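You operate a simulated robot arm through the tools that you are given. There is no shell and no other tool.

You are at the controls of a simulated robot arm. One attempt, no reset.

TASK
Drain station 1's filter bowl, then close its air flowmeter and air valve.
Fine: shut the drain cock again; the flowmeter stays plugged in.

It is judged by the outcome, as a careful person would: the job done as asked, and still so three seconds after it is handed in. It fails if anything else is knocked over, pushed out of place, dropped, spilled or broken.

THE ROBOT
A 7-joint arm with a two-finger parallel gripper, fixed in place. Base frame: the origin is at the foot of the arm, x ahead of it, y to its left, z up. Units: m, degrees, N and s.
With the tool pointing down near the work surface it reaches from about 0.44 to 0.92 m from the base axis. Its first joint turns from -143.0 to 143.0 degrees. Payload 3 kg.
The TCP is the grasp point between the finger pads, 0.03 m short of the fingertips. In the tool frame z runs along the fingers and y along their closing line. Largest opening 0.094 m; finger width 0.028, thickness 0.01; the body of the gripper, 0.05 by 0.096 m, starts 0.055 m behind the TCP.
Orientation is that of the tool frame in the base frame, as [roll, pitch, yaw] about the fixed x, y, z axes, in that order (R = Rz(yaw) Ry(pitch) Rx(roll)). With the fingers straight down and closing along the base's y, the tool's x points along the base's -x, its y along +y and its z along -z.

THE INTERFACE
- The arm moves only by the tool apply_moves. Its argument "deltas" is a list of rows, each an object (a shift or turn left out is 0, a gripper value left out holds the last) with "delta_pos": the shift along the tool's x, y, z in m, a list of three; "rotation": the turn, a rotation vector about the tool's x, y, z in degrees, a list of three. In form: [{"delta_pos": [dx, dy, dz], "rotation": [rx, ry, rz]}, ...]. A call has 1 to 20 rows; each row shifts and turns the commanded pose from where the row before left it, along the tool's axes as they then stand. "hand" is the opening, from 0 (shut) to 1 (fully open), set as the call begins (left out, the last holds). A row lasts 0.2 s, in which the tool goes at most 0.05 m and 8.6 degrees; a call with a longer step from one row to the next is refused whole, and so is a gripper value outside its range. A pose out of reach is approached as far as the arm can. The call stops where the force on the tool passes 50 N (or 10 N more than at its start, if that is more) or the arm is blocked; 0.2 s more then pass. Each finger travels about 0.072 m/s and halts on what it meets, pressing with about 39 N; the grip force reading is that of the motor and also rises with nothing between the fingers. The clock runs only during rows and for 0.2 s after the last one: add rows that do not move to give the fingers time. It gives the time, the measured TCP pose, the force on the tool (base axes), the opening and the grip force at its end, in the units of the frame above (readings bear some noise), with the torque about the TCP (base axes, N m) and any sound that the robot's microphone picked up.
- Cameras (640 x 400 px; columns grow to the right, rows downward): "scene" is fixed at [0.3969, 0.6505, 1.701]; the picture's right is [-0.97, -0.26, 0.00], its down [-0.16, 0.60, -0.79] and it looks along [0.20, -0.76, -0.62] (base axes); focal length 346 px, centre (320, 200). "wrist" rides on the gripper at [0.076, 0.014, -0.102] in the tool frame; the picture's right is [-0.18, 0.98, 0.00], its down [-0.75, -0.14, -0.64] and it looks along [-0.63, -0.12, 0.77] (tool axes); focal length 243 px, centre (320, 200). There is no depth. A picture from a camera that has moved, and an enlarged one, comes with that camera's place and axes in the base frame and with its lens.
- grab_frame(camera): a new picture of that camera. The clock stands still meanwhile.
- inspect(camera, box): a new picture of the part [left, top, right, bottom] of that camera's present view, enlarged. The clock stands still meanwhile.
- sign_off(): hands the job in; it is judged then, once.

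Places have to be worked out from the pictures, the camera data and where the tool is seen. Open the gripper and draw the arm clear of the work before you hand the job in, unless the task says otherwise.

The tools are called after "Request:" as name(argument=value, ...) on one line, values as JSON. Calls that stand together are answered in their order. apply_moves: Moves the arm, as the interface text tells. Its arguments: {"type":"object","properties":{"deltas":{"type":"array"},"hand":{"type":"number"}},"required":["deltas"]} The other tools are called the same way: grab_frame (camera) takes a picture; inspect (camera, box) takes an enlarged picture of a part of a camera's view; sign_off () hands the job in.

At the start:

```text
time: 0.0
ee_pos: [0.4224, -0.1549, 1.3451]
tcp_rot: [-180.0, 0.0, 180.0]
contact_force: [0.1, -0.3, -0.2]
torque: [-0.02, -0.02, 0.01]
grip_width: 0.094
grasp_force: 0.1
```

scene: 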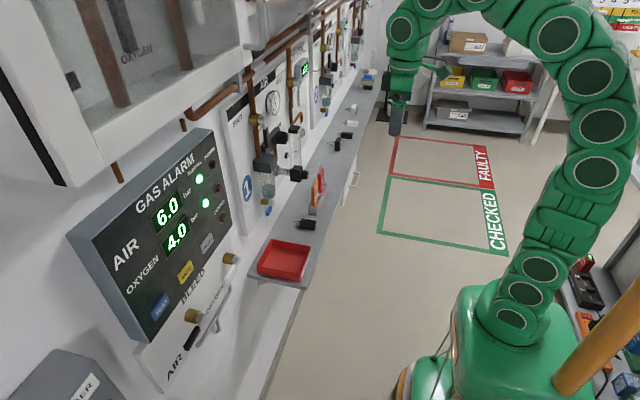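
wrist: 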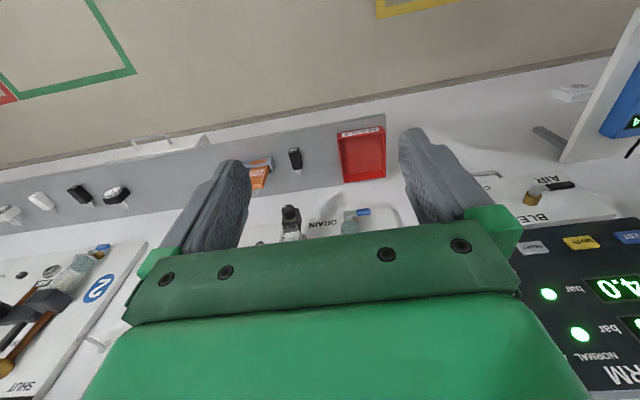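

I start by looking closer at the scene before moving anything; station 1 seems to be the panel with the blue "1" beside the gas alarm.

Request:
inspect(camera="scene", box=[220, 60, 340, 240])

Request:
inspect(camera="scene", box=[240, 130, 320, 220])

Request:
inspect(camera="scene", box=[60, 110, 260, 390])

Request:
inspect(camera="wrist", box=[220, 110, 460, 260])

```text
2.22 times, centred on (280, 150) of scene
camera zoom: at [0.3969, 0.6505, 1.701], right [-0.97, -0.26, 0.0], down [-0.16, 0.6, -0.79], along [0.2, -0.76, -0.62], focal length 769 px, centre (409, 311)
```

zoom: 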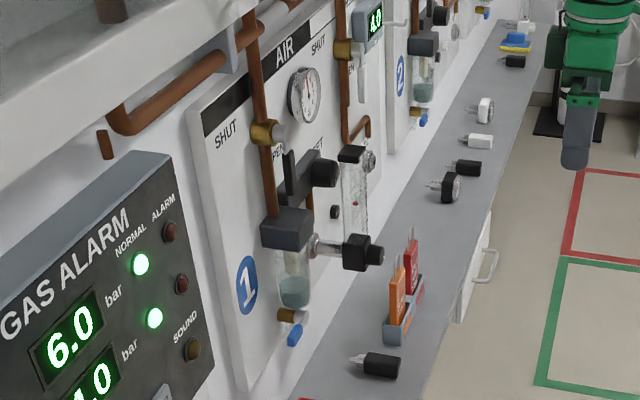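

```text
4.44 times, centred on (280, 175) of scene
camera zoom: at [0.3969, 0.6505, 1.701], right [-0.97, -0.26, 0.0], down [-0.16, 0.6, -0.79], along [0.2, -0.76, -0.62], focal length 1538 px, centre (498, 311)
```

zoom: 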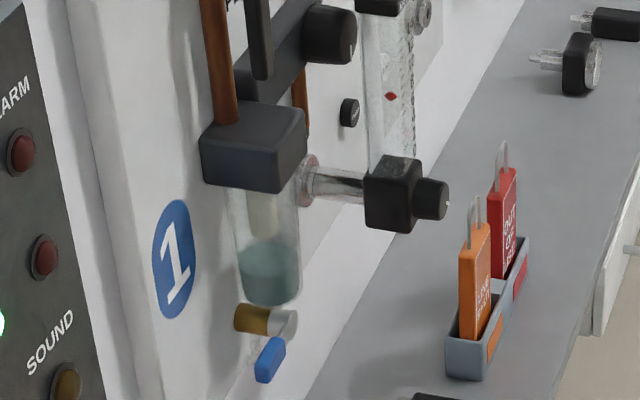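

```text
1.43 times, centred on (160, 250) of scene
camera zoom: at [0.3969, 0.6505, 1.701], right [-0.97, -0.26, 0.0], down [-0.16, 0.6, -0.79], along [0.2, -0.76, -0.62], focal length 494 px, centre (549, 129)
```

zoom: 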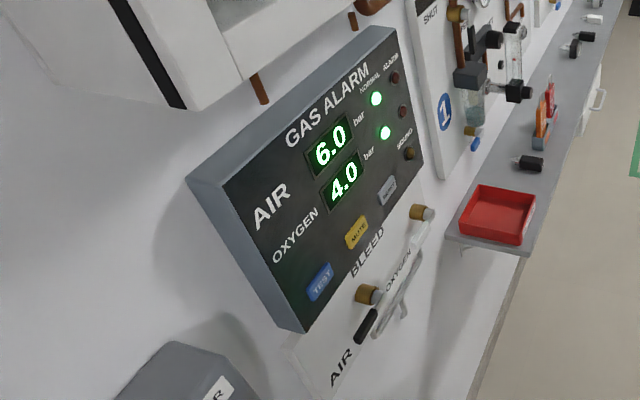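

```text
2.67 times, centred on (340, 185) of wrist
camera zoom: at [0.3467, -0.1393, 1.447], right [0.18, 0.98, 0.0], down [0.75, -0.14, 0.64], along [0.63, -0.12, -0.77], focal length 647 px, centre (267, 240)
```

zoom: 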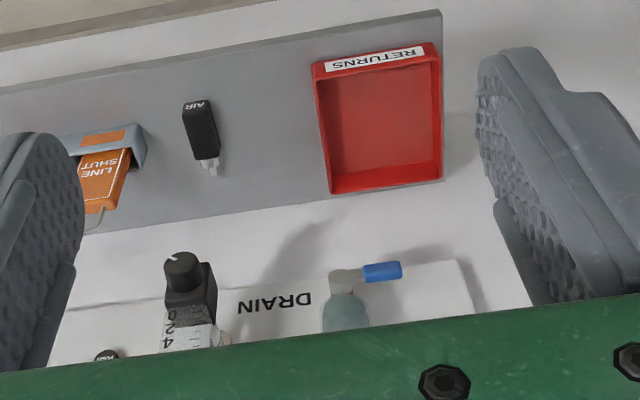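

The wall is at about x=0.8 facing the robot, and station 1's drain cock (blue lever) triangulates to about (0.77, -0.11, 1.0). I'll tilt the tool toward the wall on the spot so the wrist camera sees the panel frontally.

Request:
apply_moves(deltas=[{"rotation": [0, -8, 0]}, {"rotation": [0, -8, 0]}, {"rotation": [0, -8, 0]}, {"rotation": [0, -8, 0]}, {"rotation": [0, -8, 0]}])

Request:
grab_frame(camera="wrist")

Request:
grab_frame(camera="scene")

```text
time: 1.2
ee_pos: [0.4219, -0.1539, 1.3446]
tcp_rot: [180.0, 40.1, 180.0]
contact_force: [1.0, 0.8, -0.3]
torque: [0.03, 0.0, -0.01]
grip_width: 0.0938
grasp_force: 0.1
```

```text
taken
camera wrist: at [0.2985, -0.1388, 1.3737], right [0.14, 0.98, 0.12], down [0.16, -0.14, 0.98], along [0.98, -0.12, -0.18], focal length 243 px, centre (320, 200)
```

wrist: 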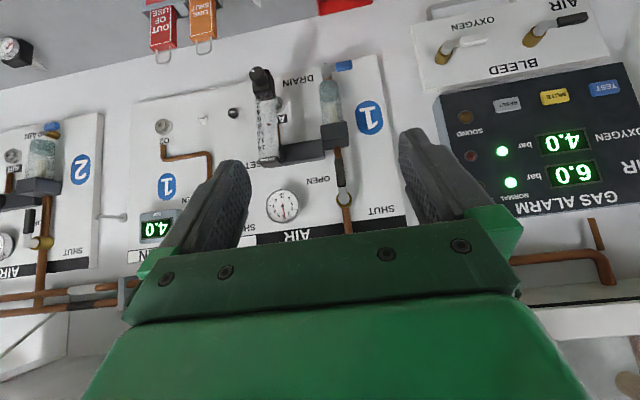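

```text
taken
```

scene: 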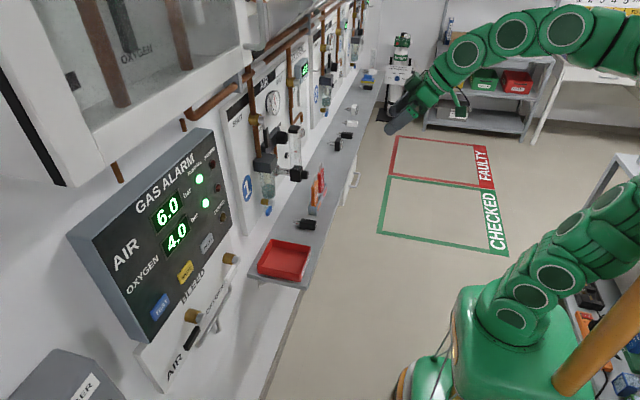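

The panel is now seen frontally (upside-down). I enlarge its details: valve, regulator, flowmeter, drain and labels.

Request:
inspect(camera="wrist", box=[220, 50, 420, 175])

Request:
inspect(camera="wrist", box=[230, 140, 430, 265])

Request:
inspect(camera="wrist", box=[110, 80, 310, 270])

```text
3.20 times, centred on (320, 112) of wrist
camera zoom: at [0.2985, -0.1388, 1.3737], right [0.14, 0.98, 0.12], down [0.16, -0.14, 0.98], along [0.98, -0.12, -0.18], focal length 776 px, centre (320, 480)
```

zoom: 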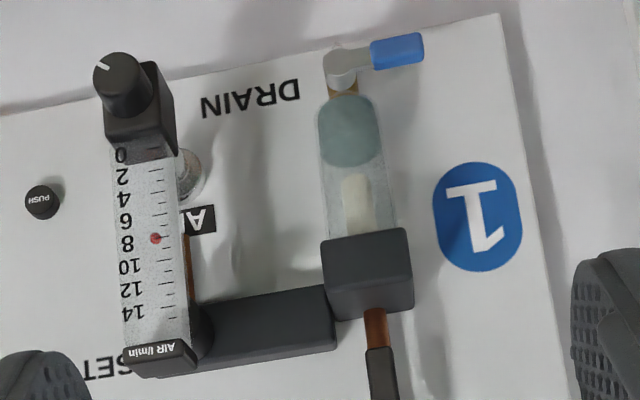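

```text
3.20 times, centred on (330, 202) of wrist
camera zoom: at [0.2985, -0.1388, 1.3737], right [0.14, 0.98, 0.12], down [0.16, -0.14, 0.98], along [0.98, -0.12, -0.18], focal length 776 px, centre (288, 192)
```

zoom: 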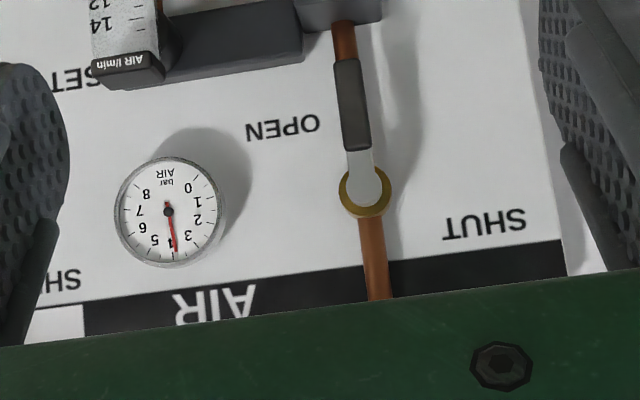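

```text
2.11 times, centred on (210, 175) of wrist
camera zoom: at [0.2985, -0.1388, 1.3737], right [0.14, 0.98, 0.12], down [0.16, -0.14, 0.98], along [0.98, -0.12, -0.18], focal length 511 px, centre (552, 253)
```

zoom: 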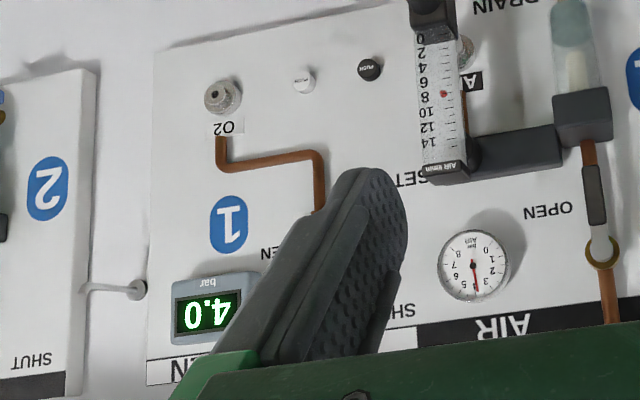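

The lever of the air valve points down (OPEN) and SHUT is to its left (+y); the flowmeter float is at ~8; the drain lever points +y (closed). I estimate drain lever tip (0.767,-0.093,1.003) with pivot near y=-0.143, flowmeter knob (0.70,-0.28,1.04) and valve pivot (0.78,-0.149,1.289). I'll move forward a little and level the tool toward the wall.

Request:
apply_moves(deltas=[{"delta_pos": [-0.0332, 0, 0.0279]}, {"delta_pos": [-0.0332, 0, 0.0279]}, {"delta_pos": [-0.0332, 0, 0.0279]}, {"rotation": [0, -7.14, 0]}, {"rotation": [0, -7.14, 0]}, {"rotation": [0, -7.14, 0]}, {"rotation": [0, -7.14, 0]}, {"rotation": [0, -7.14, 0]}, {"rotation": [0, -7.14, 0]}, {"rotation": [0, -7.14, 0]}, {}])

Request:
grab_frame(camera="wrist")

Request:
grab_frame(camera="scene")

```text
time: 3.6
ee_pos: [0.5528, -0.1543, 1.3441]
tcp_rot: [-38.7, 90.0, -38.7]
contact_force: [0.0, 0.3, 0.1]
torque: [0.02, -0.03, 0.04]
grip_width: 0.0939
grasp_force: 0.0
```

```text
taken
camera wrist: at [0.451, -0.1388, 1.2681], right [0.0, 0.98, 0.18], down [-0.64, -0.14, 0.75], along [0.77, -0.12, 0.63], focal length 243 px, centre (320, 200)
```

wrist: 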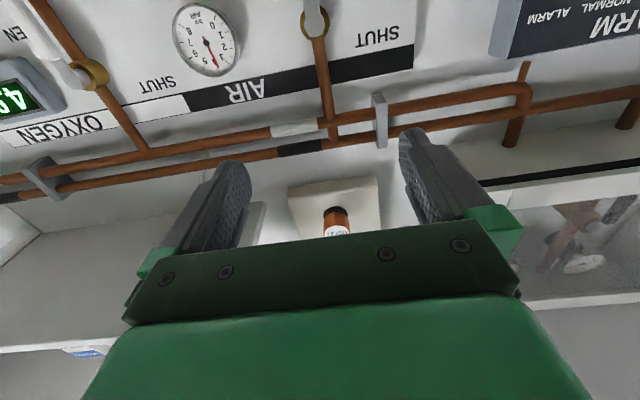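

```text
taken
```

scene: 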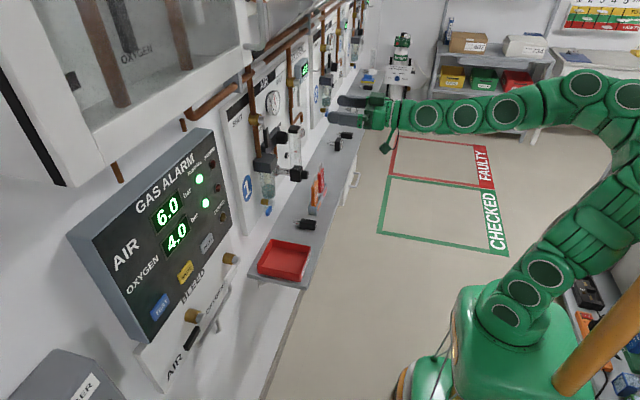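

Tool is now level with fingers pointing at the wall. I descend in free space (x≈0.55) to the drain cock's height and look again.

Request:
apply_moves(deltas=[{"delta_pos": [0.0426, 0.0068, 0]}, {"delta_pos": [0.0426, 0.0068, 0]}, {"delta_pos": [0.0426, 0.0068, 0]}, {"delta_pos": [0.0426, 0.0068, 0]}, {"delta_pos": [0.0426, 0.0068, 0]}, {"delta_pos": [0.0426, 0.0068, 0]}, {"delta_pos": [0.0426, 0.0068, 0]}, {"delta_pos": [0.0426, 0.0068, 0]}, {}])

Request:
grab_frame(camera="wrist")

Request:
grab_frame(camera="scene")

```text
time: 5.6
ee_pos: [0.5889, -0.1453, 1.2943]
tcp_rot: [-176.8, 90.0, -176.9]
contact_force: [1.6, 0.1, 0.4]
torque: [0.02, 0.01, 0.02]
grip_width: 0.0941
grasp_force: 0.1
out of reach, approached as far as the arm can: row 1, 2, 3, 4, 5, 6, 7, 8
```

```text
taken
camera wrist: at [0.4861, -0.1289, 1.2167], right [0.0, 0.98, 0.18], down [-0.64, -0.14, 0.75], along [0.77, -0.12, 0.63], focal length 243 px, centre (320, 200)
```

wrist: 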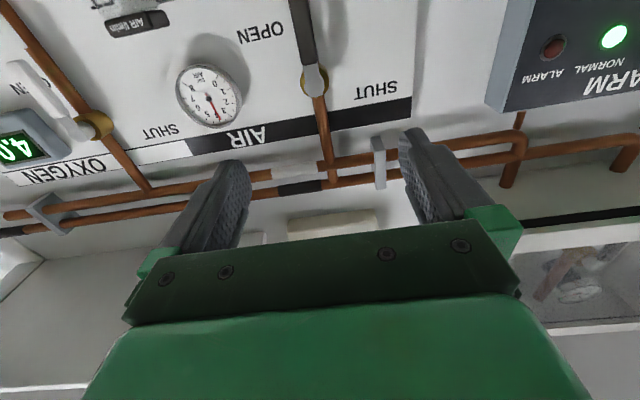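

```text
taken
```

scene: 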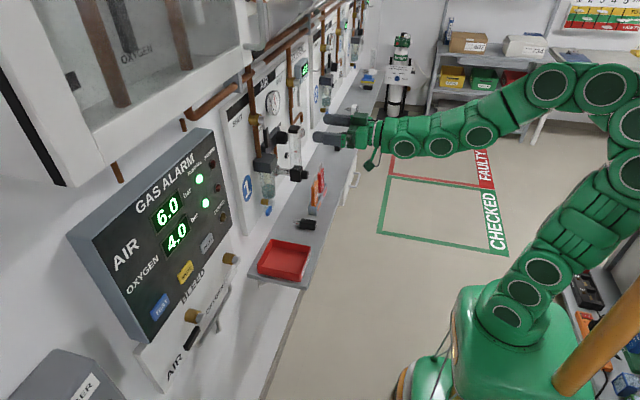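

The level tool can't get that low this close to the base. I issue a no-move row to see where the commanded pose was left.

Request:
apply_moves(deltas=[{}, {"delta_pos": [0, 0, 0.02]}])

```text
time: 6.2
ee_pos: [0.6081, -0.1431, 1.2945]
tcp_rot: [-25.7, 89.8, -25.7]
contact_force: [0.2, 0.7, -0.3]
torque: [0.02, 0.0, 0.01]
grip_width: 0.094
grasp_force: 0.1
```

The commanded pose follows the arm, so I can go on: move a bit left and forward, then try descending in steps further out from the base.

Request:
apply_moves(deltas=[{"delta_pos": [0, 0.02, 0.025]}, {"delta_pos": [0, 0.02, 0.025]}, {"delta_pos": [0.04, 0, 0]}, {"delta_pos": [0.04, 0, 0]}, {"delta_pos": [0.04, 0, 0]}, {}])

```text
time: 7.6
ee_pos: [0.6689, -0.1051, 1.2107]
tcp_rot: [32.2, 90.0, 32.2]
contact_force: [0.0, 0.3, 0.8]
torque: [-0.01, 0.01, 0.02]
grip_width: 0.0941
grasp_force: 0.0
out of reach, approached as far as the arm can: row 4, 5
```

Low level poses are limited by the arm's inner reach; tilting the tool down relieves it. I tilt to about 45° below level and go to a look-out position in front of the drain cock.

Request:
apply_moves(deltas=[{"rotation": [0, 7.5, 0]}, {"rotation": [0, 7.5, 0]}, {"rotation": [0, 7.5, 0]}, {"rotation": [0, 7.5, 0]}, {"rotation": [0, 7.5, 0]}, {"rotation": [0, 7.5, 0]}, {"delta_pos": [0.0318, -0.0063, 0.0141]}, {"delta_pos": [0.0318, -0.0063, 0.0141]}, {"delta_pos": [0.0318, -0.0063, 0.0141]}, {"delta_pos": [0.0318, -0.0063, 0.0141]}, {}])

Request:
grab_frame(camera="wrist")

Request:
grab_frame(camera="scene")

```text
time: 10.0
ee_pos: [0.6157, -0.127, 1.0806]
tcp_rot: [180.0, 45.0, -180.0]
contact_force: [0.4, 0.2, -0.6]
torque: [0.01, -0.01, 0.01]
grip_width: 0.0938
grasp_force: 0.0
```

```text
taken
camera wrist: at [0.4905, -0.1123, 1.1001], right [0.13, 0.98, 0.13], down [0.08, -0.14, 0.99], along [0.99, -0.12, -0.1], focal length 243 px, centre (320, 200)
```

wrist: 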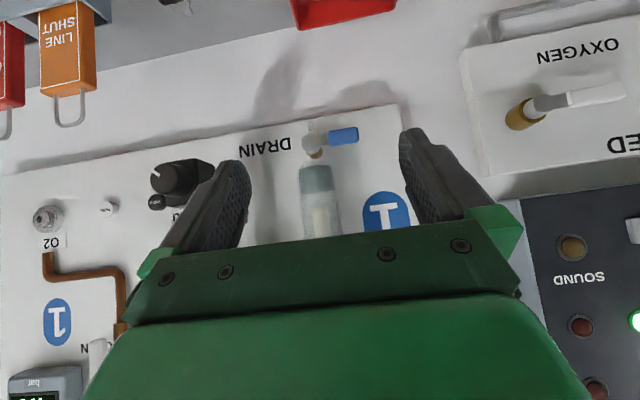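

```text
taken
```

scene: 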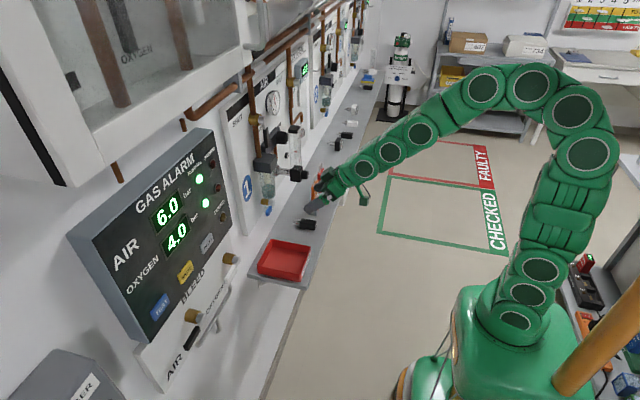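

Request:
inspect(camera="wrist", box=[240, 95, 400, 245])

Request:
inspect(camera="wrist", box=[120, 130, 260, 250])

Request:
inspect(camera="scene", box=[240, 140, 350, 230])

```text
2.67 times, centred on (320, 170) of wrist
camera zoom: at [0.4905, -0.1123, 1.1001], right [0.13, 0.98, 0.13], down [0.08, -0.14, 0.99], along [0.99, -0.12, -0.1], focal length 647 px, centre (320, 280)
```

zoom: 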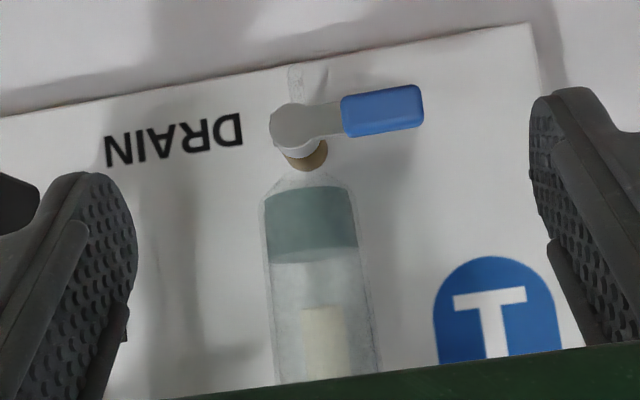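

```text
3.33 times, centred on (190, 190) of wrist
camera zoom: at [0.4905, -0.1123, 1.1001], right [0.13, 0.98, 0.13], down [0.08, -0.14, 0.99], along [0.99, -0.12, -0.1], focal length 809 px, centre (753, 233)
```

zoom: 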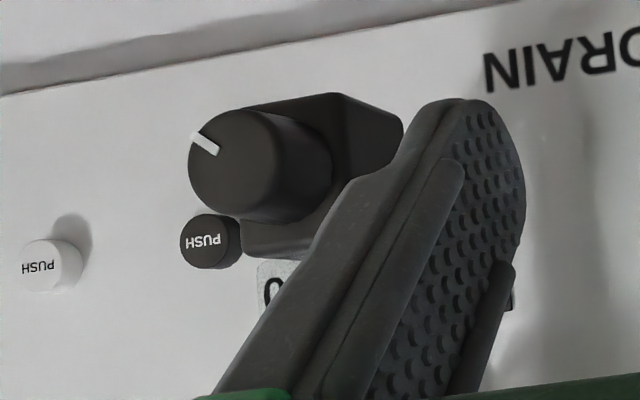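

```text
4.44 times, centred on (295, 185) of scene
camera zoom: at [0.3969, 0.6505, 1.701], right [-0.97, -0.26, 0.0], down [-0.16, 0.6, -0.79], along [0.2, -0.76, -0.62], focal length 1538 px, centre (431, 267)
```

zoom: 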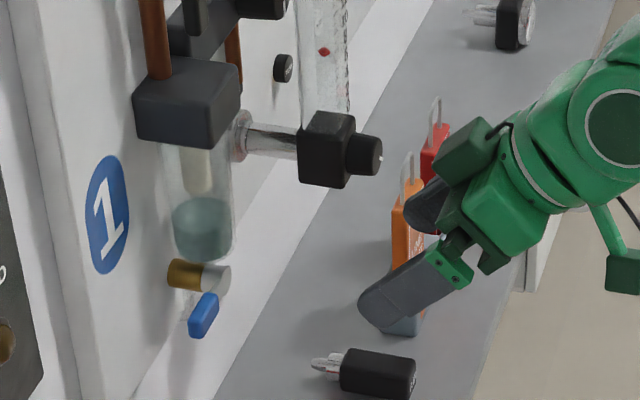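

The cock is clear now: pivot at about (0.766,-0.146,1.004), blue lever pointing +y with tip at y≈-0.09, bowl bottom at z≈1.024, bowl edge at y≈-0.125. I close the fingers and go to a pre-position in front of and above the lever tip with only 20° downward tilt.

Request:
apply_moves(deltas=[{"delta_pos": [-0.005, 0.0145, 0.0262]}, {"delta_pos": [-0.005, 0.0145, 0.0262]}, {"rotation": [0, -8.33, 0]}, {"rotation": [0, -8.33, 0]}, {"rotation": [0, -8.34, 0]}, {}], hand=0)

Request:
grab_frame(camera="wrist")

Request:
inspect(camera="scene", box=[220, 120, 360, 230])

```text
time: 11.4
ee_pos: [0.6628, -0.0998, 1.051]
tcp_rot: [179.9, 67.1, -180.0]
contact_force: [0.7, -0.1, -0.1]
torque: [0.01, 0.0, 0.01]
grip_width: 0.0
grasp_force: 32.8
out of reach, approached as far as the arm can: row 5
```

```text
taken
camera wrist: at [0.5393, -0.0843, 1.021], right [0.07, 0.98, 0.17], down [-0.3, -0.14, 0.94], along [0.95, -0.12, 0.28], focal length 243 px, centre (320, 200)
```

wrist: 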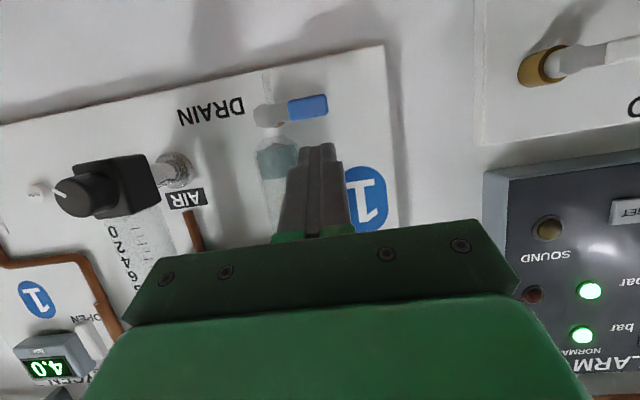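

```text
3.64 times, centred on (290, 175) of scene
camera zoom: at [0.3969, 0.6505, 1.701], right [-0.97, -0.26, 0.0], down [-0.16, 0.6, -0.79], along [0.2, -0.76, -0.62], focal length 1258 px, centre (429, 291)
```

zoom: 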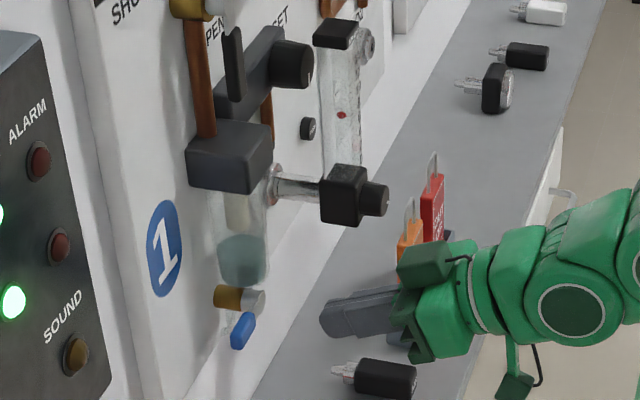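

Fingers are closed and the arm is at 23° tilt in front of the lever, y≈-0.10. I go straight forward so the tips are above the lever's outer end.

Request:
apply_moves(deltas=[{"delta_pos": [-0.0118, 0, 0.0279]}, {"delta_pos": [-0.0118, 0, 0.0279]}, {"delta_pos": [-0.0118, 0, 0.0279]}, {}])

Request:
grab_frame(camera="wrist")

Request:
inspect(camera="scene", box=[220, 140, 340, 240])

```text
time: 12.4
ee_pos: [0.7505, -0.098, 1.0502]
tcp_rot: [179.9, 67.0, -179.9]
contact_force: [-0.3, 0.4, 0.7]
torque: [-0.03, 0.02, 0.0]
grip_width: 0.0
grasp_force: 32.5
```

```text
taken
camera wrist: at [0.6285, -0.0829, 1.0201], right [0.07, 0.98, 0.17], down [-0.3, -0.14, 0.94], along [0.95, -0.12, 0.28], focal length 243 px, centre (320, 200)
```

wrist: 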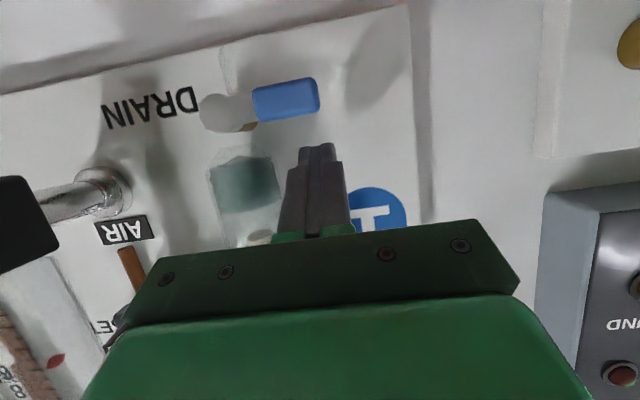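

```text
4.00 times, centred on (280, 190) of scene
camera zoom: at [0.3969, 0.6505, 1.701], right [-0.97, -0.26, 0.0], down [-0.16, 0.6, -0.79], along [0.2, -0.76, -0.62], focal length 1384 px, centre (480, 240)
```

zoom: 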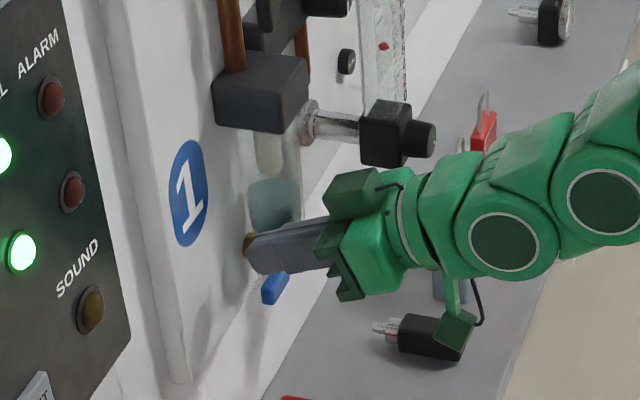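

The fingertips are above the outer end of the blue lever with the bowl clear to the side. I nudge 6 mm forward and push down gently about 30 degrees' worth of lever travel, watching the force.

Request:
apply_moves(deltas=[{"delta_pos": [-0.0023, -0.001, 0.0055]}, {"delta_pos": [0.0086, 0, 0.0036]}, {"delta_pos": [0.0086, 0, 0.0036]}, {"delta_pos": [0.0086, 0, 0.0036]}, {"delta_pos": [0.0086, 0, 0.0036]}])

Request:
grab_frame(camera="wrist")

Request:
inspect(camera="scene", box=[220, 140, 340, 240])

```text
time: 13.6
ee_pos: [0.7573, -0.1005, 1.0134]
tcp_rot: [179.9, 66.9, 180.0]
contact_force: [0.5, 0.6, 0.4]
torque: [-0.01, -0.03, -0.03]
grip_width: 0.0
grasp_force: 32.9
```

```text
taken
camera wrist: at [0.6342, -0.0847, 0.9826], right [0.07, 0.98, 0.17], down [-0.3, -0.14, 0.94], along [0.95, -0.12, 0.28], focal length 243 px, centre (320, 200)
```

wrist: 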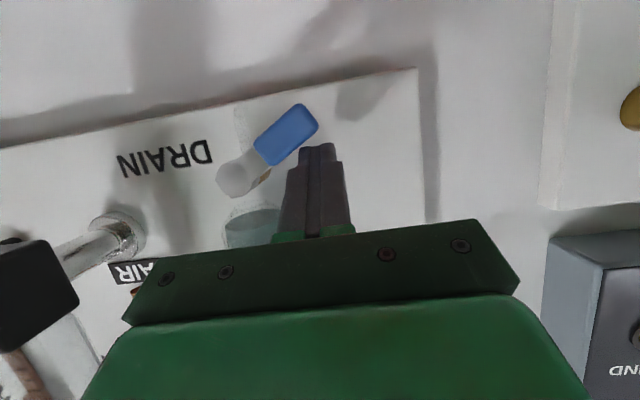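

```text
4.00 times, centred on (280, 190) of scene
camera zoom: at [0.3969, 0.6505, 1.701], right [-0.97, -0.26, 0.0], down [-0.16, 0.6, -0.79], along [0.2, -0.76, -0.62], focal length 1384 px, centre (480, 240)
```

zoom: 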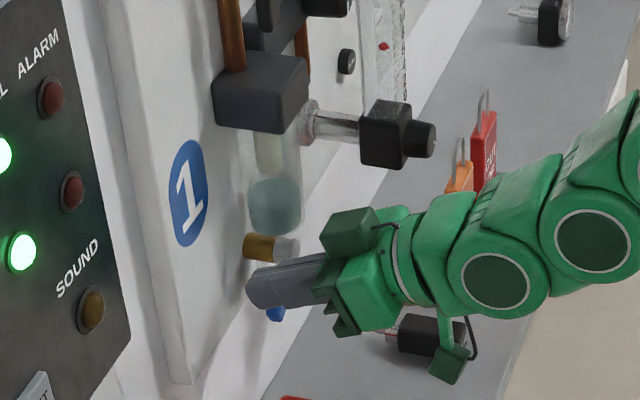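

The lever swings down with almost no force. I continue along its arc until it points straight down (fully open).

Request:
apply_moves(deltas=[{"delta_pos": [0.009, -0.0036, 0.0038]}, {"delta_pos": [0.0093, -0.0053, 0.0039]}, {"delta_pos": [0.0071, -0.0087, 0.003]}, {"delta_pos": [0.0049, -0.0109, 0.0021]}])

Request:
grab_frame(camera="wrist")

Request:
inspect(camera="scene", box=[220, 140, 340, 240])

```text
time: 14.6
ee_pos: [0.7596, -0.1279, 0.9805]
tcp_rot: [179.9, 67.0, 180.0]
contact_force: [-0.1, 0.6, 1.1]
torque: [0.01, 0.0, 0.03]
grip_width: 0.0001
grasp_force: 33.4
```

```text
taken
camera wrist: at [0.6355, -0.1126, 0.9501], right [0.07, 0.98, 0.17], down [-0.3, -0.14, 0.94], along [0.95, -0.12, 0.28], focal length 243 px, centre (320, 200)
```

wrist: 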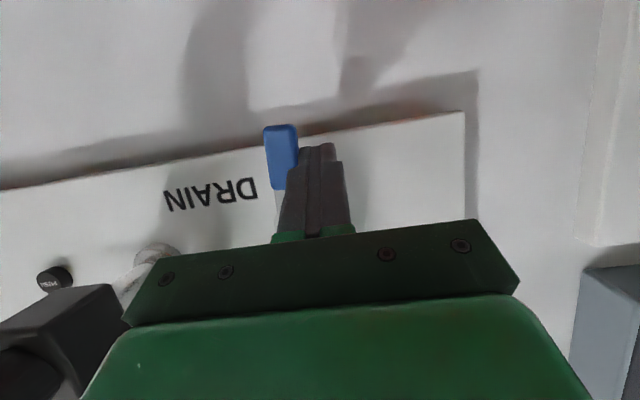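

```text
4.00 times, centred on (280, 190) of scene
camera zoom: at [0.3969, 0.6505, 1.701], right [-0.97, -0.26, 0.0], down [-0.16, 0.6, -0.79], along [0.2, -0.76, -0.62], focal length 1384 px, centre (480, 240)
```

zoom: 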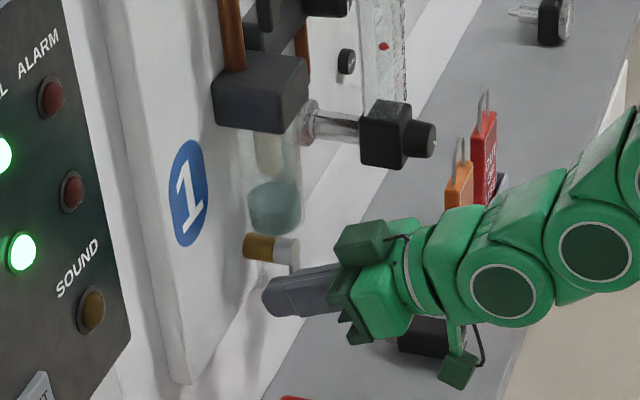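

The lever now points straight down. I hold still for a few seconds and watch the bowl level.

Request:
apply_moves(deltas=[{}, {}, {}, {}, {}, {}, {}, {}, {}, {}])

Request:
inspect(camera="scene", box=[270, 165, 310, 210])

```text
time: 16.8
ee_pos: [0.7599, -0.1273, 0.9812]
tcp_rot: [180.0, 67.0, -180.0]
contact_force: [0.3, -0.6, -0.4]
torque: [0.03, 0.0, -0.01]
grip_width: 0.0
grasp_force: 32.9
```

```text
8.89 times, centred on (290, 188) of scene
camera zoom: at [0.3969, 0.6505, 1.701], right [-0.97, -0.26, 0.0], down [-0.16, 0.6, -0.79], along [0.2, -0.76, -0.62], focal length 3076 px, centre (587, 311)
```

zoom: 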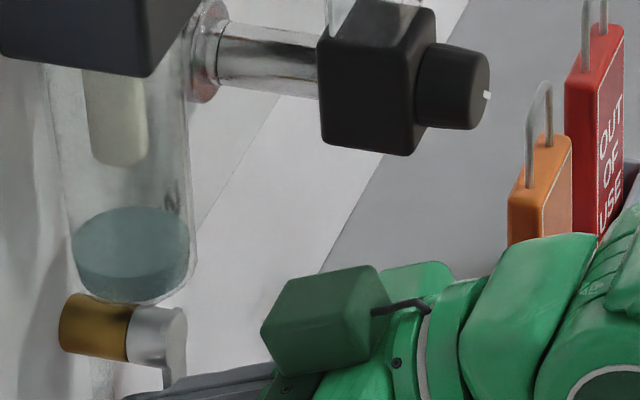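

The level is visibly falling. While it drains I back the fingers out, cross in front of the lever to its other (-y) side, and wait there for the bowl to empty.

Request:
apply_moves(deltas=[{"delta_pos": [0, 0.003, 0]}, {"delta_pos": [0, 0, -0.025]}, {"delta_pos": [0, 0, -0.025]}, {"delta_pos": [0, -0.027, 0]}, {"delta_pos": [0, -0.027, 0]}, {}, {}, {}, {}, {}])

Request:
inspect(camera="scene", box=[260, 165, 320, 220])

Request:
grab_frame(camera="wrist")

```text
time: 19.0
ee_pos: [0.7123, -0.1806, 1.0001]
tcp_rot: [179.9, 67.0, 179.9]
contact_force: [0.7, 0.5, 0.3]
torque: [0.01, 0.01, -0.02]
grip_width: 0.0
grasp_force: 33.2
```

```text
7.27 times, centred on (290, 192) of scene
camera zoom: at [0.3969, 0.6505, 1.701], right [-0.97, -0.26, 0.0], down [-0.16, 0.6, -0.79], along [0.2, -0.76, -0.62], focal length 2517 px, centre (538, 254)
```

zoom: 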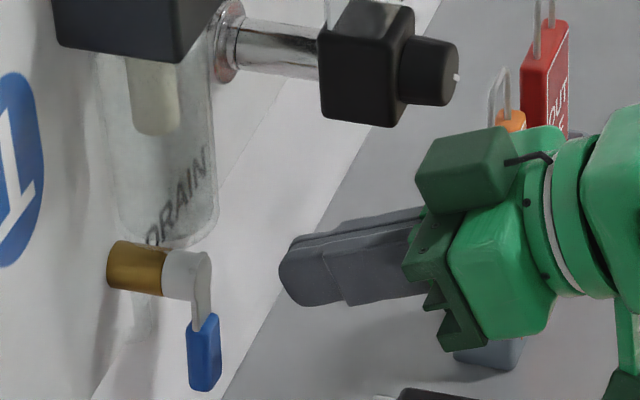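

```text
taken
camera wrist: at [0.5883, -0.1644, 0.97], right [0.07, 0.98, 0.17], down [-0.3, -0.14, 0.94], along [0.95, -0.12, 0.28], focal length 243 px, centre (320, 200)
```

wrist: 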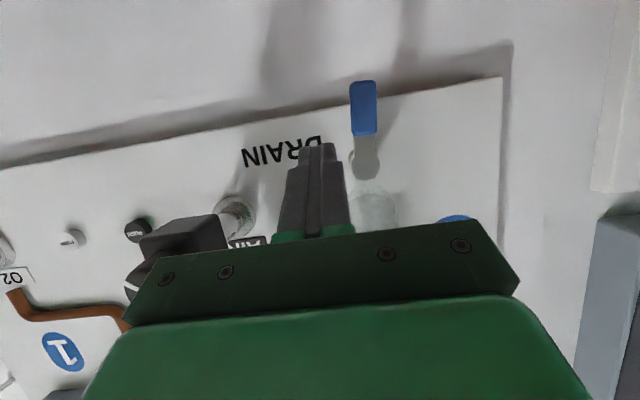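

The bowl already looks clear. I wait two more seconds and compare to be sure it is empty.

Request:
apply_moves(deltas=[{}, {}, {}, {}, {}, {}, {}, {}, {}, {}, {}, {}, {}, {}, {}])

Request:
inspect(camera="scene", box=[260, 165, 320, 220])

Request:
inspect(camera="wrist", box=[280, 60, 460, 230])

```text
time: 22.2
ee_pos: [0.712, -0.1801, 1.0006]
tcp_rot: [179.8, 67.0, 180.0]
contact_force: [0.2, 0.3, 0.9]
torque: [0.0, 0.02, 0.0]
grip_width: 0.0001
grasp_force: 33.3
```

```text
7.27 times, centred on (290, 192) of scene
camera zoom: at [0.3969, 0.6505, 1.701], right [-0.97, -0.26, 0.0], down [-0.16, 0.6, -0.79], along [0.2, -0.76, -0.62], focal length 2517 px, centre (538, 254)
```

zoom: 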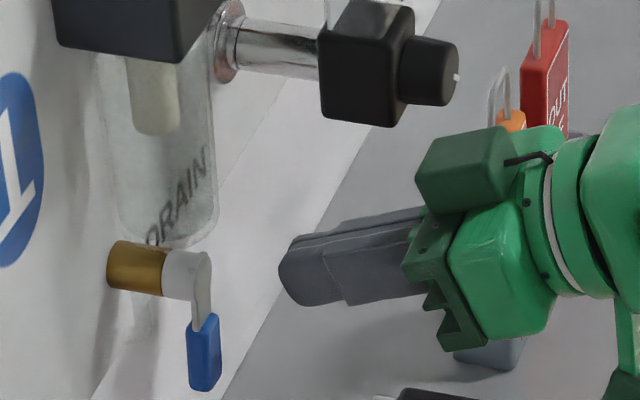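

```text
2.35 times, centred on (370, 145) of wrist
camera zoom: at [0.5884, -0.1644, 0.97], right [0.07, 0.98, 0.17], down [-0.3, -0.14, 0.94], along [0.95, -0.12, 0.28], focal length 571 px, centre (202, 329)
```

zoom: 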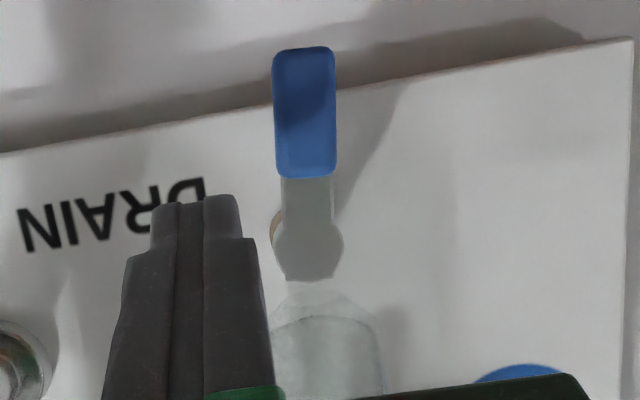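

The bowl is empty. Before pushing the lever back from the -y side I look closer for any spout beneath the cock that the fingers could hit.

Request:
inspect(camera="scene", box=[262, 192, 294, 222])

Request:
inspect(camera="wrist", box=[330, 60, 410, 200])

```text
13.33 times, centred on (278, 207) of scene
camera zoom: at [0.3969, 0.6505, 1.701], right [-0.97, -0.26, 0.0], down [-0.16, 0.6, -0.79], along [0.2, -0.76, -0.62], focal length 4614 px, centre (880, 107)
```

zoom: 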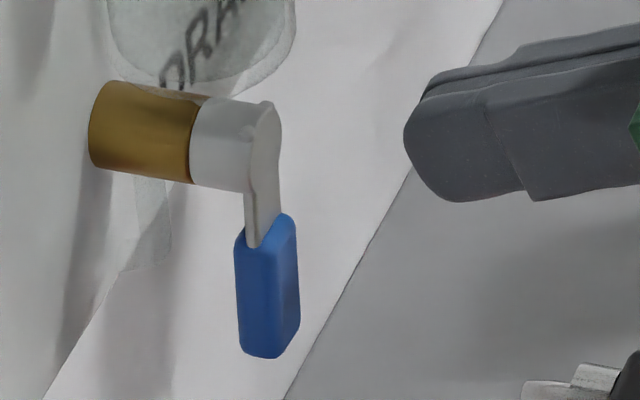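

```text
2.86 times, centred on (370, 130) of wrist
camera zoom: at [0.5884, -0.1644, 0.97], right [0.07, 0.98, 0.17], down [-0.3, -0.14, 0.94], along [0.95, -0.12, 0.28], focal length 693 px, centre (177, 400)
```

zoom: 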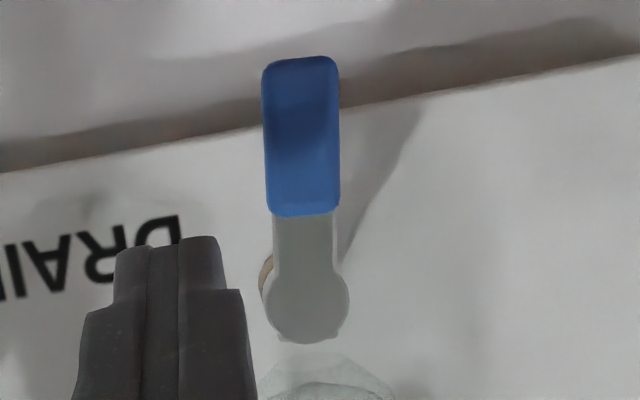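

There is a clear spout under the brass body at x≈0.79, z down to ≈0.97, so I keep the fingertips short of it (x<0.78). I move in on the -y side of the lever and start pushing it back.

Request:
apply_moves(deltas=[{"delta_pos": [0.0127, 0, 0.0239]}, {"delta_pos": [0.0127, 0, 0.0239]}, {"delta_pos": [0, 0.0155, 0]}, {"delta_pos": [0.0009, 0.0094, 0.0004]}, {"delta_pos": [-0.0013, 0.0092, -0.0005]}])

Request:
grab_frame(camera="wrist")

Request:
inspect(camera="scene", box=[240, 165, 320, 230])

```text
time: 23.4
ee_pos: [0.7462, -0.1454, 0.9583]
tcp_rot: [179.8, 67.0, -179.9]
contact_force: [0.2, -0.8, -1.0]
torque: [-0.03, 0.0, 0.02]
grip_width: 0.0
grasp_force: 33.1
```

```text
taken
camera wrist: at [0.6221, -0.1293, 0.9278], right [0.07, 0.98, 0.17], down [-0.3, -0.14, 0.94], along [0.95, -0.12, 0.28], focal length 243 px, centre (320, 200)
```

wrist: 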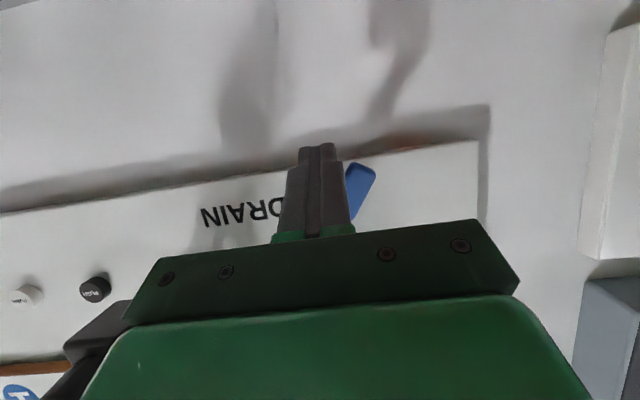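

```text
6.15 times, centred on (280, 198) of scene
camera zoom: at [0.3969, 0.6505, 1.701], right [-0.97, -0.26, 0.0], down [-0.16, 0.6, -0.79], along [0.2, -0.76, -0.62], focal length 2130 px, centre (566, 215)
```

zoom: 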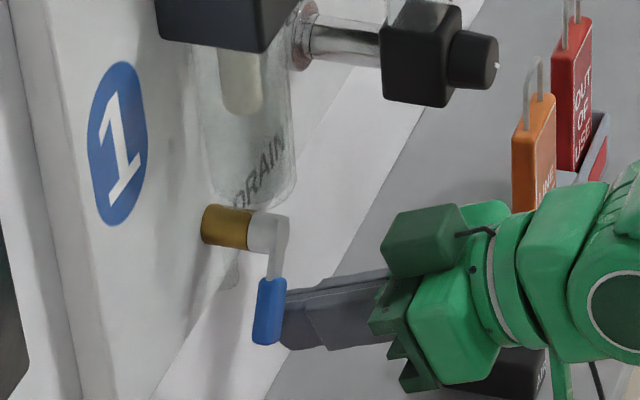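

The lever is following back up (about 30° raised) with under 1 N. I carry on along the arc until it is horizontal again.

Request:
apply_moves(deltas=[{"delta_pos": [-0.0036, 0.0086, -0.0015]}, {"delta_pos": [-0.0053, 0.0073, -0.0023]}, {"delta_pos": [-0.007, 0.0078, -0.003]}, {"delta_pos": [-0.0081, 0.0082, -0.0034]}])

Request:
grab_frame(camera="wrist")

Request:
inspect(camera="scene", box=[240, 165, 320, 230])

```text
time: 24.4
ee_pos: [0.7467, -0.1145, 0.984]
tcp_rot: [179.8, 66.9, -179.9]
contact_force: [-1.7, 0.9, -2.2]
torque: [-0.03, 0.04, 0.06]
grip_width: 0.0
grasp_force: 32.7
```

```text
taken
camera wrist: at [0.6234, -0.0984, 0.953], right [0.07, 0.98, 0.17], down [-0.3, -0.14, 0.94], along [0.95, -0.12, 0.28], focal length 243 px, centre (320, 200)
```

wrist: 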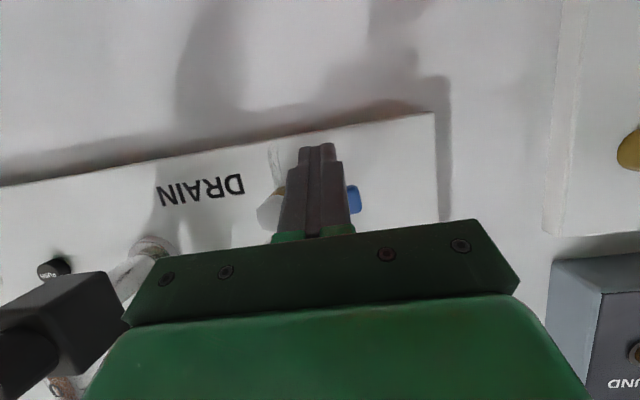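

```text
6.15 times, centred on (280, 198) of scene
camera zoom: at [0.3969, 0.6505, 1.701], right [-0.97, -0.26, 0.0], down [-0.16, 0.6, -0.79], along [0.2, -0.76, -0.62], focal length 2130 px, centre (566, 215)
```

zoom: 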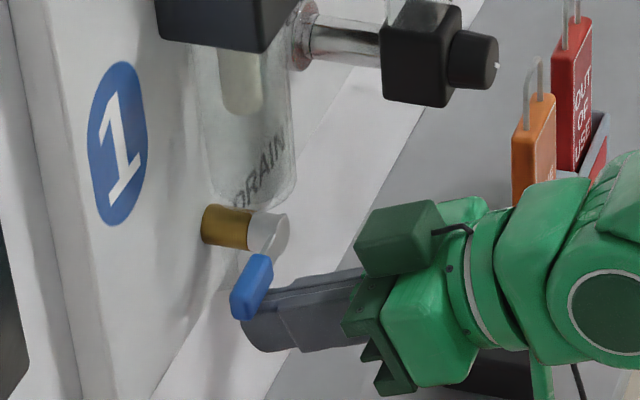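

The lever looks horizontal again. I press up a few more millimetres gently to be sure it is against its closed stop, watching the force.

Request:
apply_moves(deltas=[{"delta_pos": [-0.0018, 0.001, -0.0008]}, {"delta_pos": [-0.0018, 0.001, -0.0008]}, {"delta_pos": [-0.0018, 0.001, -0.0008]}])

Request:
inspect(camera="scene", box=[240, 165, 320, 230])

```text
time: 25.2
ee_pos: [0.7449, -0.1112, 0.9877]
tcp_rot: [179.8, 66.6, 179.8]
contact_force: [-6.4, -7.7, -28.2]
torque: [0.18, 0.49, 0.03]
grip_width: 0.0001
grasp_force: 32.6
```

```text
6.15 times, centred on (280, 198) of scene
camera zoom: at [0.3969, 0.6505, 1.701], right [-0.97, -0.26, 0.0], down [-0.16, 0.6, -0.79], along [0.2, -0.76, -0.62], focal length 2130 px, centre (566, 215)
```

zoom: 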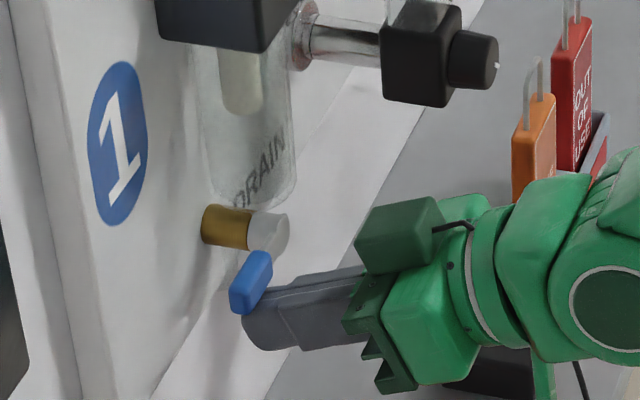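

The force rose to 28 N: the cock is on its closed stop. I unload downward, back out, and check the lever.

Request:
apply_moves(deltas=[{"delta_pos": [0.0092, 0, 0.0039]}, {"delta_pos": [0, 0, -0.035]}, {"delta_pos": [0, 0, -0.035]}, {"delta_pos": [0, 0, -0.035]}, {}])

Request:
grab_frame(camera="wrist")

Request:
inspect(camera="scene", box=[240, 140, 340, 220])

```text
time: 26.4
ee_pos: [0.6732, -0.1068, 1.014]
tcp_rot: [179.9, 67.0, 180.0]
contact_force: [-0.4, -0.6, 0.4]
torque: [-0.02, -0.02, 0.01]
grip_width: 0.0
grasp_force: 33.1
out of reach, approached as far as the arm can: row 4
```

```text
taken
camera wrist: at [0.5486, -0.0919, 0.9835], right [0.07, 0.98, 0.17], down [-0.29, -0.14, 0.94], along [0.95, -0.12, 0.28], focal length 243 px, centre (320, 200)
```

wrist: 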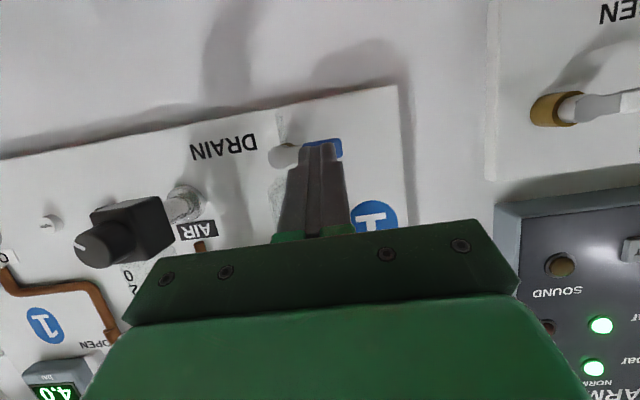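

```text
5.00 times, centred on (290, 180) of scene
camera zoom: at [0.3969, 0.6505, 1.701], right [-0.97, -0.26, 0.0], down [-0.16, 0.6, -0.79], along [0.2, -0.76, -0.62], focal length 1730 px, centre (470, 300)
```

zoom: 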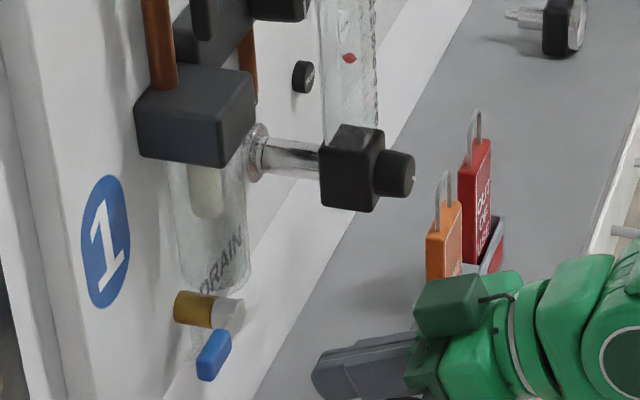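

Drain cock is closed and the bowl is empty. Next the flowmeter knob: I zoom on it from this pose for a better fix.

Request:
inspect(camera="wrist", box=[60, 170, 220, 290])

Request:
inspect(camera="scene", box=[300, 155, 332, 185])

Request:
inspect(camera="scene", box=[280, 110, 330, 190])

```text
3.33 times, centred on (140, 230) of wrist
camera zoom: at [0.5486, -0.0919, 0.9835], right [0.07, 0.98, 0.17], down [-0.29, -0.14, 0.94], along [0.95, -0.12, 0.28], focal length 809 px, centre (920, 100)
```

zoom: 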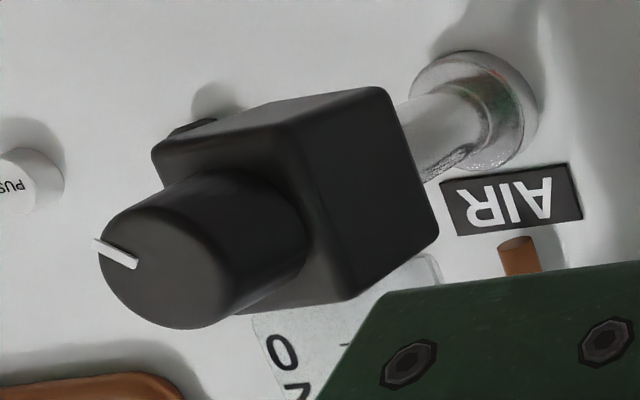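

```text
13.33 times, centred on (316, 170) of scene
camera zoom: at [0.3969, 0.6505, 1.701], right [-0.97, -0.26, 0.0], down [-0.16, 0.6, -0.79], along [0.2, -0.76, -0.62], focal length 4614 px, centre (373, 600)
```

zoom: 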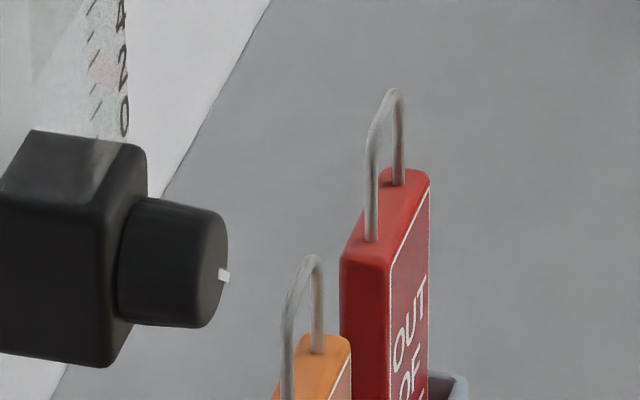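

```text
5.00 times, centred on (305, 150) of scene
camera zoom: at [0.3969, 0.6505, 1.701], right [-0.97, -0.26, 0.0], down [-0.16, 0.6, -0.79], along [0.2, -0.76, -0.62], focal length 1730 px, centre (395, 450)
```

zoom: 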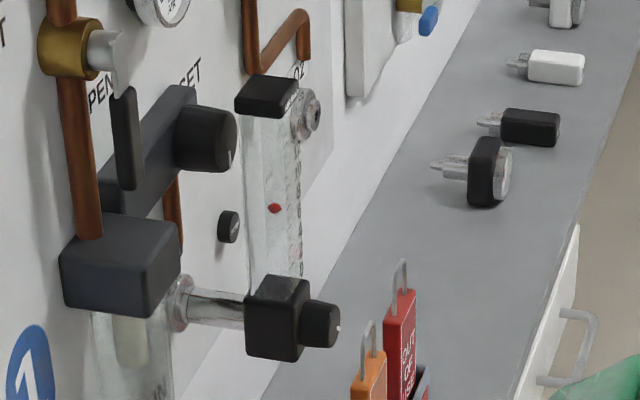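

The knob is ~30 mm across with its face at about (0.692,-0.277,1.039) and ~20 mm deep in front of the black block. I tilt up, back off, move across in front of it and open the fingers to ~56 mm.

Request:
apply_moves(deltas=[{"rotation": [0, 7.33, 0]}, {"rotation": [0, 7.33, 0]}, {"rotation": [0, 7.34, 0]}, {"delta_pos": [-0.0046, 0, -0.042]}, {"delta_pos": [-0.0046, 0, -0.042]}, {"delta_pos": [0, -0.0425, 0]}, {"delta_pos": [0, -0.0425, 0]}, {"delta_pos": [0, -0.0425, 0]}, {"delta_pos": [0, -0.0425, 0]}, {}], hand=0.6)

Request:
grab_frame(camera="wrist")

Request:
inspect(camera="wrist", box=[240, 60, 400, 240])

Request:
grab_frame(camera="scene")

```text
time: 28.6
ee_pos: [0.6211, -0.2796, 1.0826]
tcp_rot: [-180.0, 45.0, 179.9]
contact_force: [-0.1, -0.3, 0.2]
torque: [0.01, 0.01, 0.02]
grip_width: 0.0562
grasp_force: 0.0
```

```text
taken
camera wrist: at [0.4947, -0.2644, 1.1005], right [0.13, 0.98, 0.13], down [0.08, -0.14, 0.99], along [0.99, -0.12, -0.1], focal length 243 px, centre (320, 200)
```

wrist: 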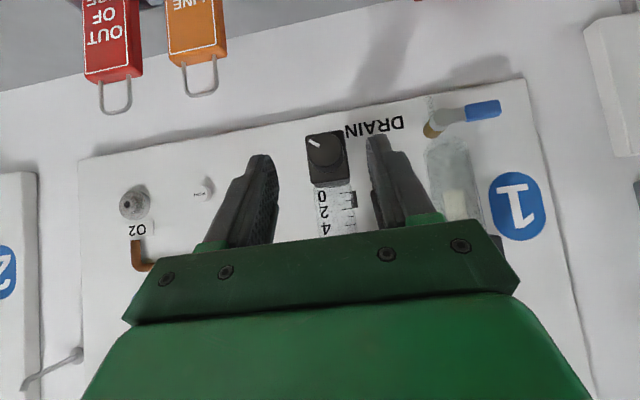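

```text
2.22 times, centred on (320, 150) of wrist
camera zoom: at [0.4947, -0.2644, 1.1005], right [0.13, 0.98, 0.13], down [0.08, -0.14, 0.99], along [0.99, -0.12, -0.1], focal length 539 px, centre (320, 311)
```

zoom: 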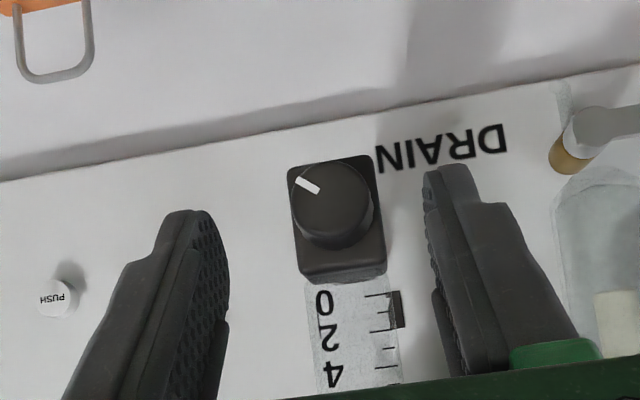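

```text
taken
```

scene: 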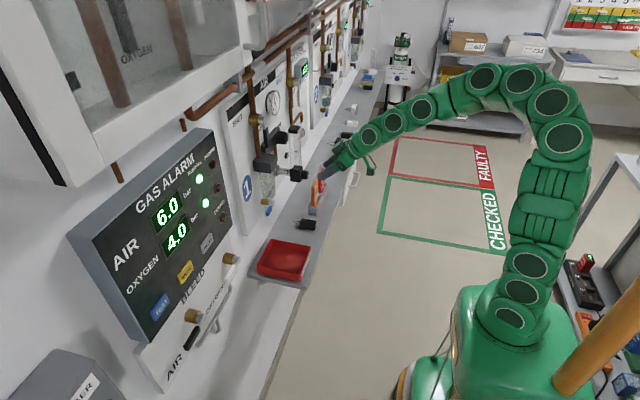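

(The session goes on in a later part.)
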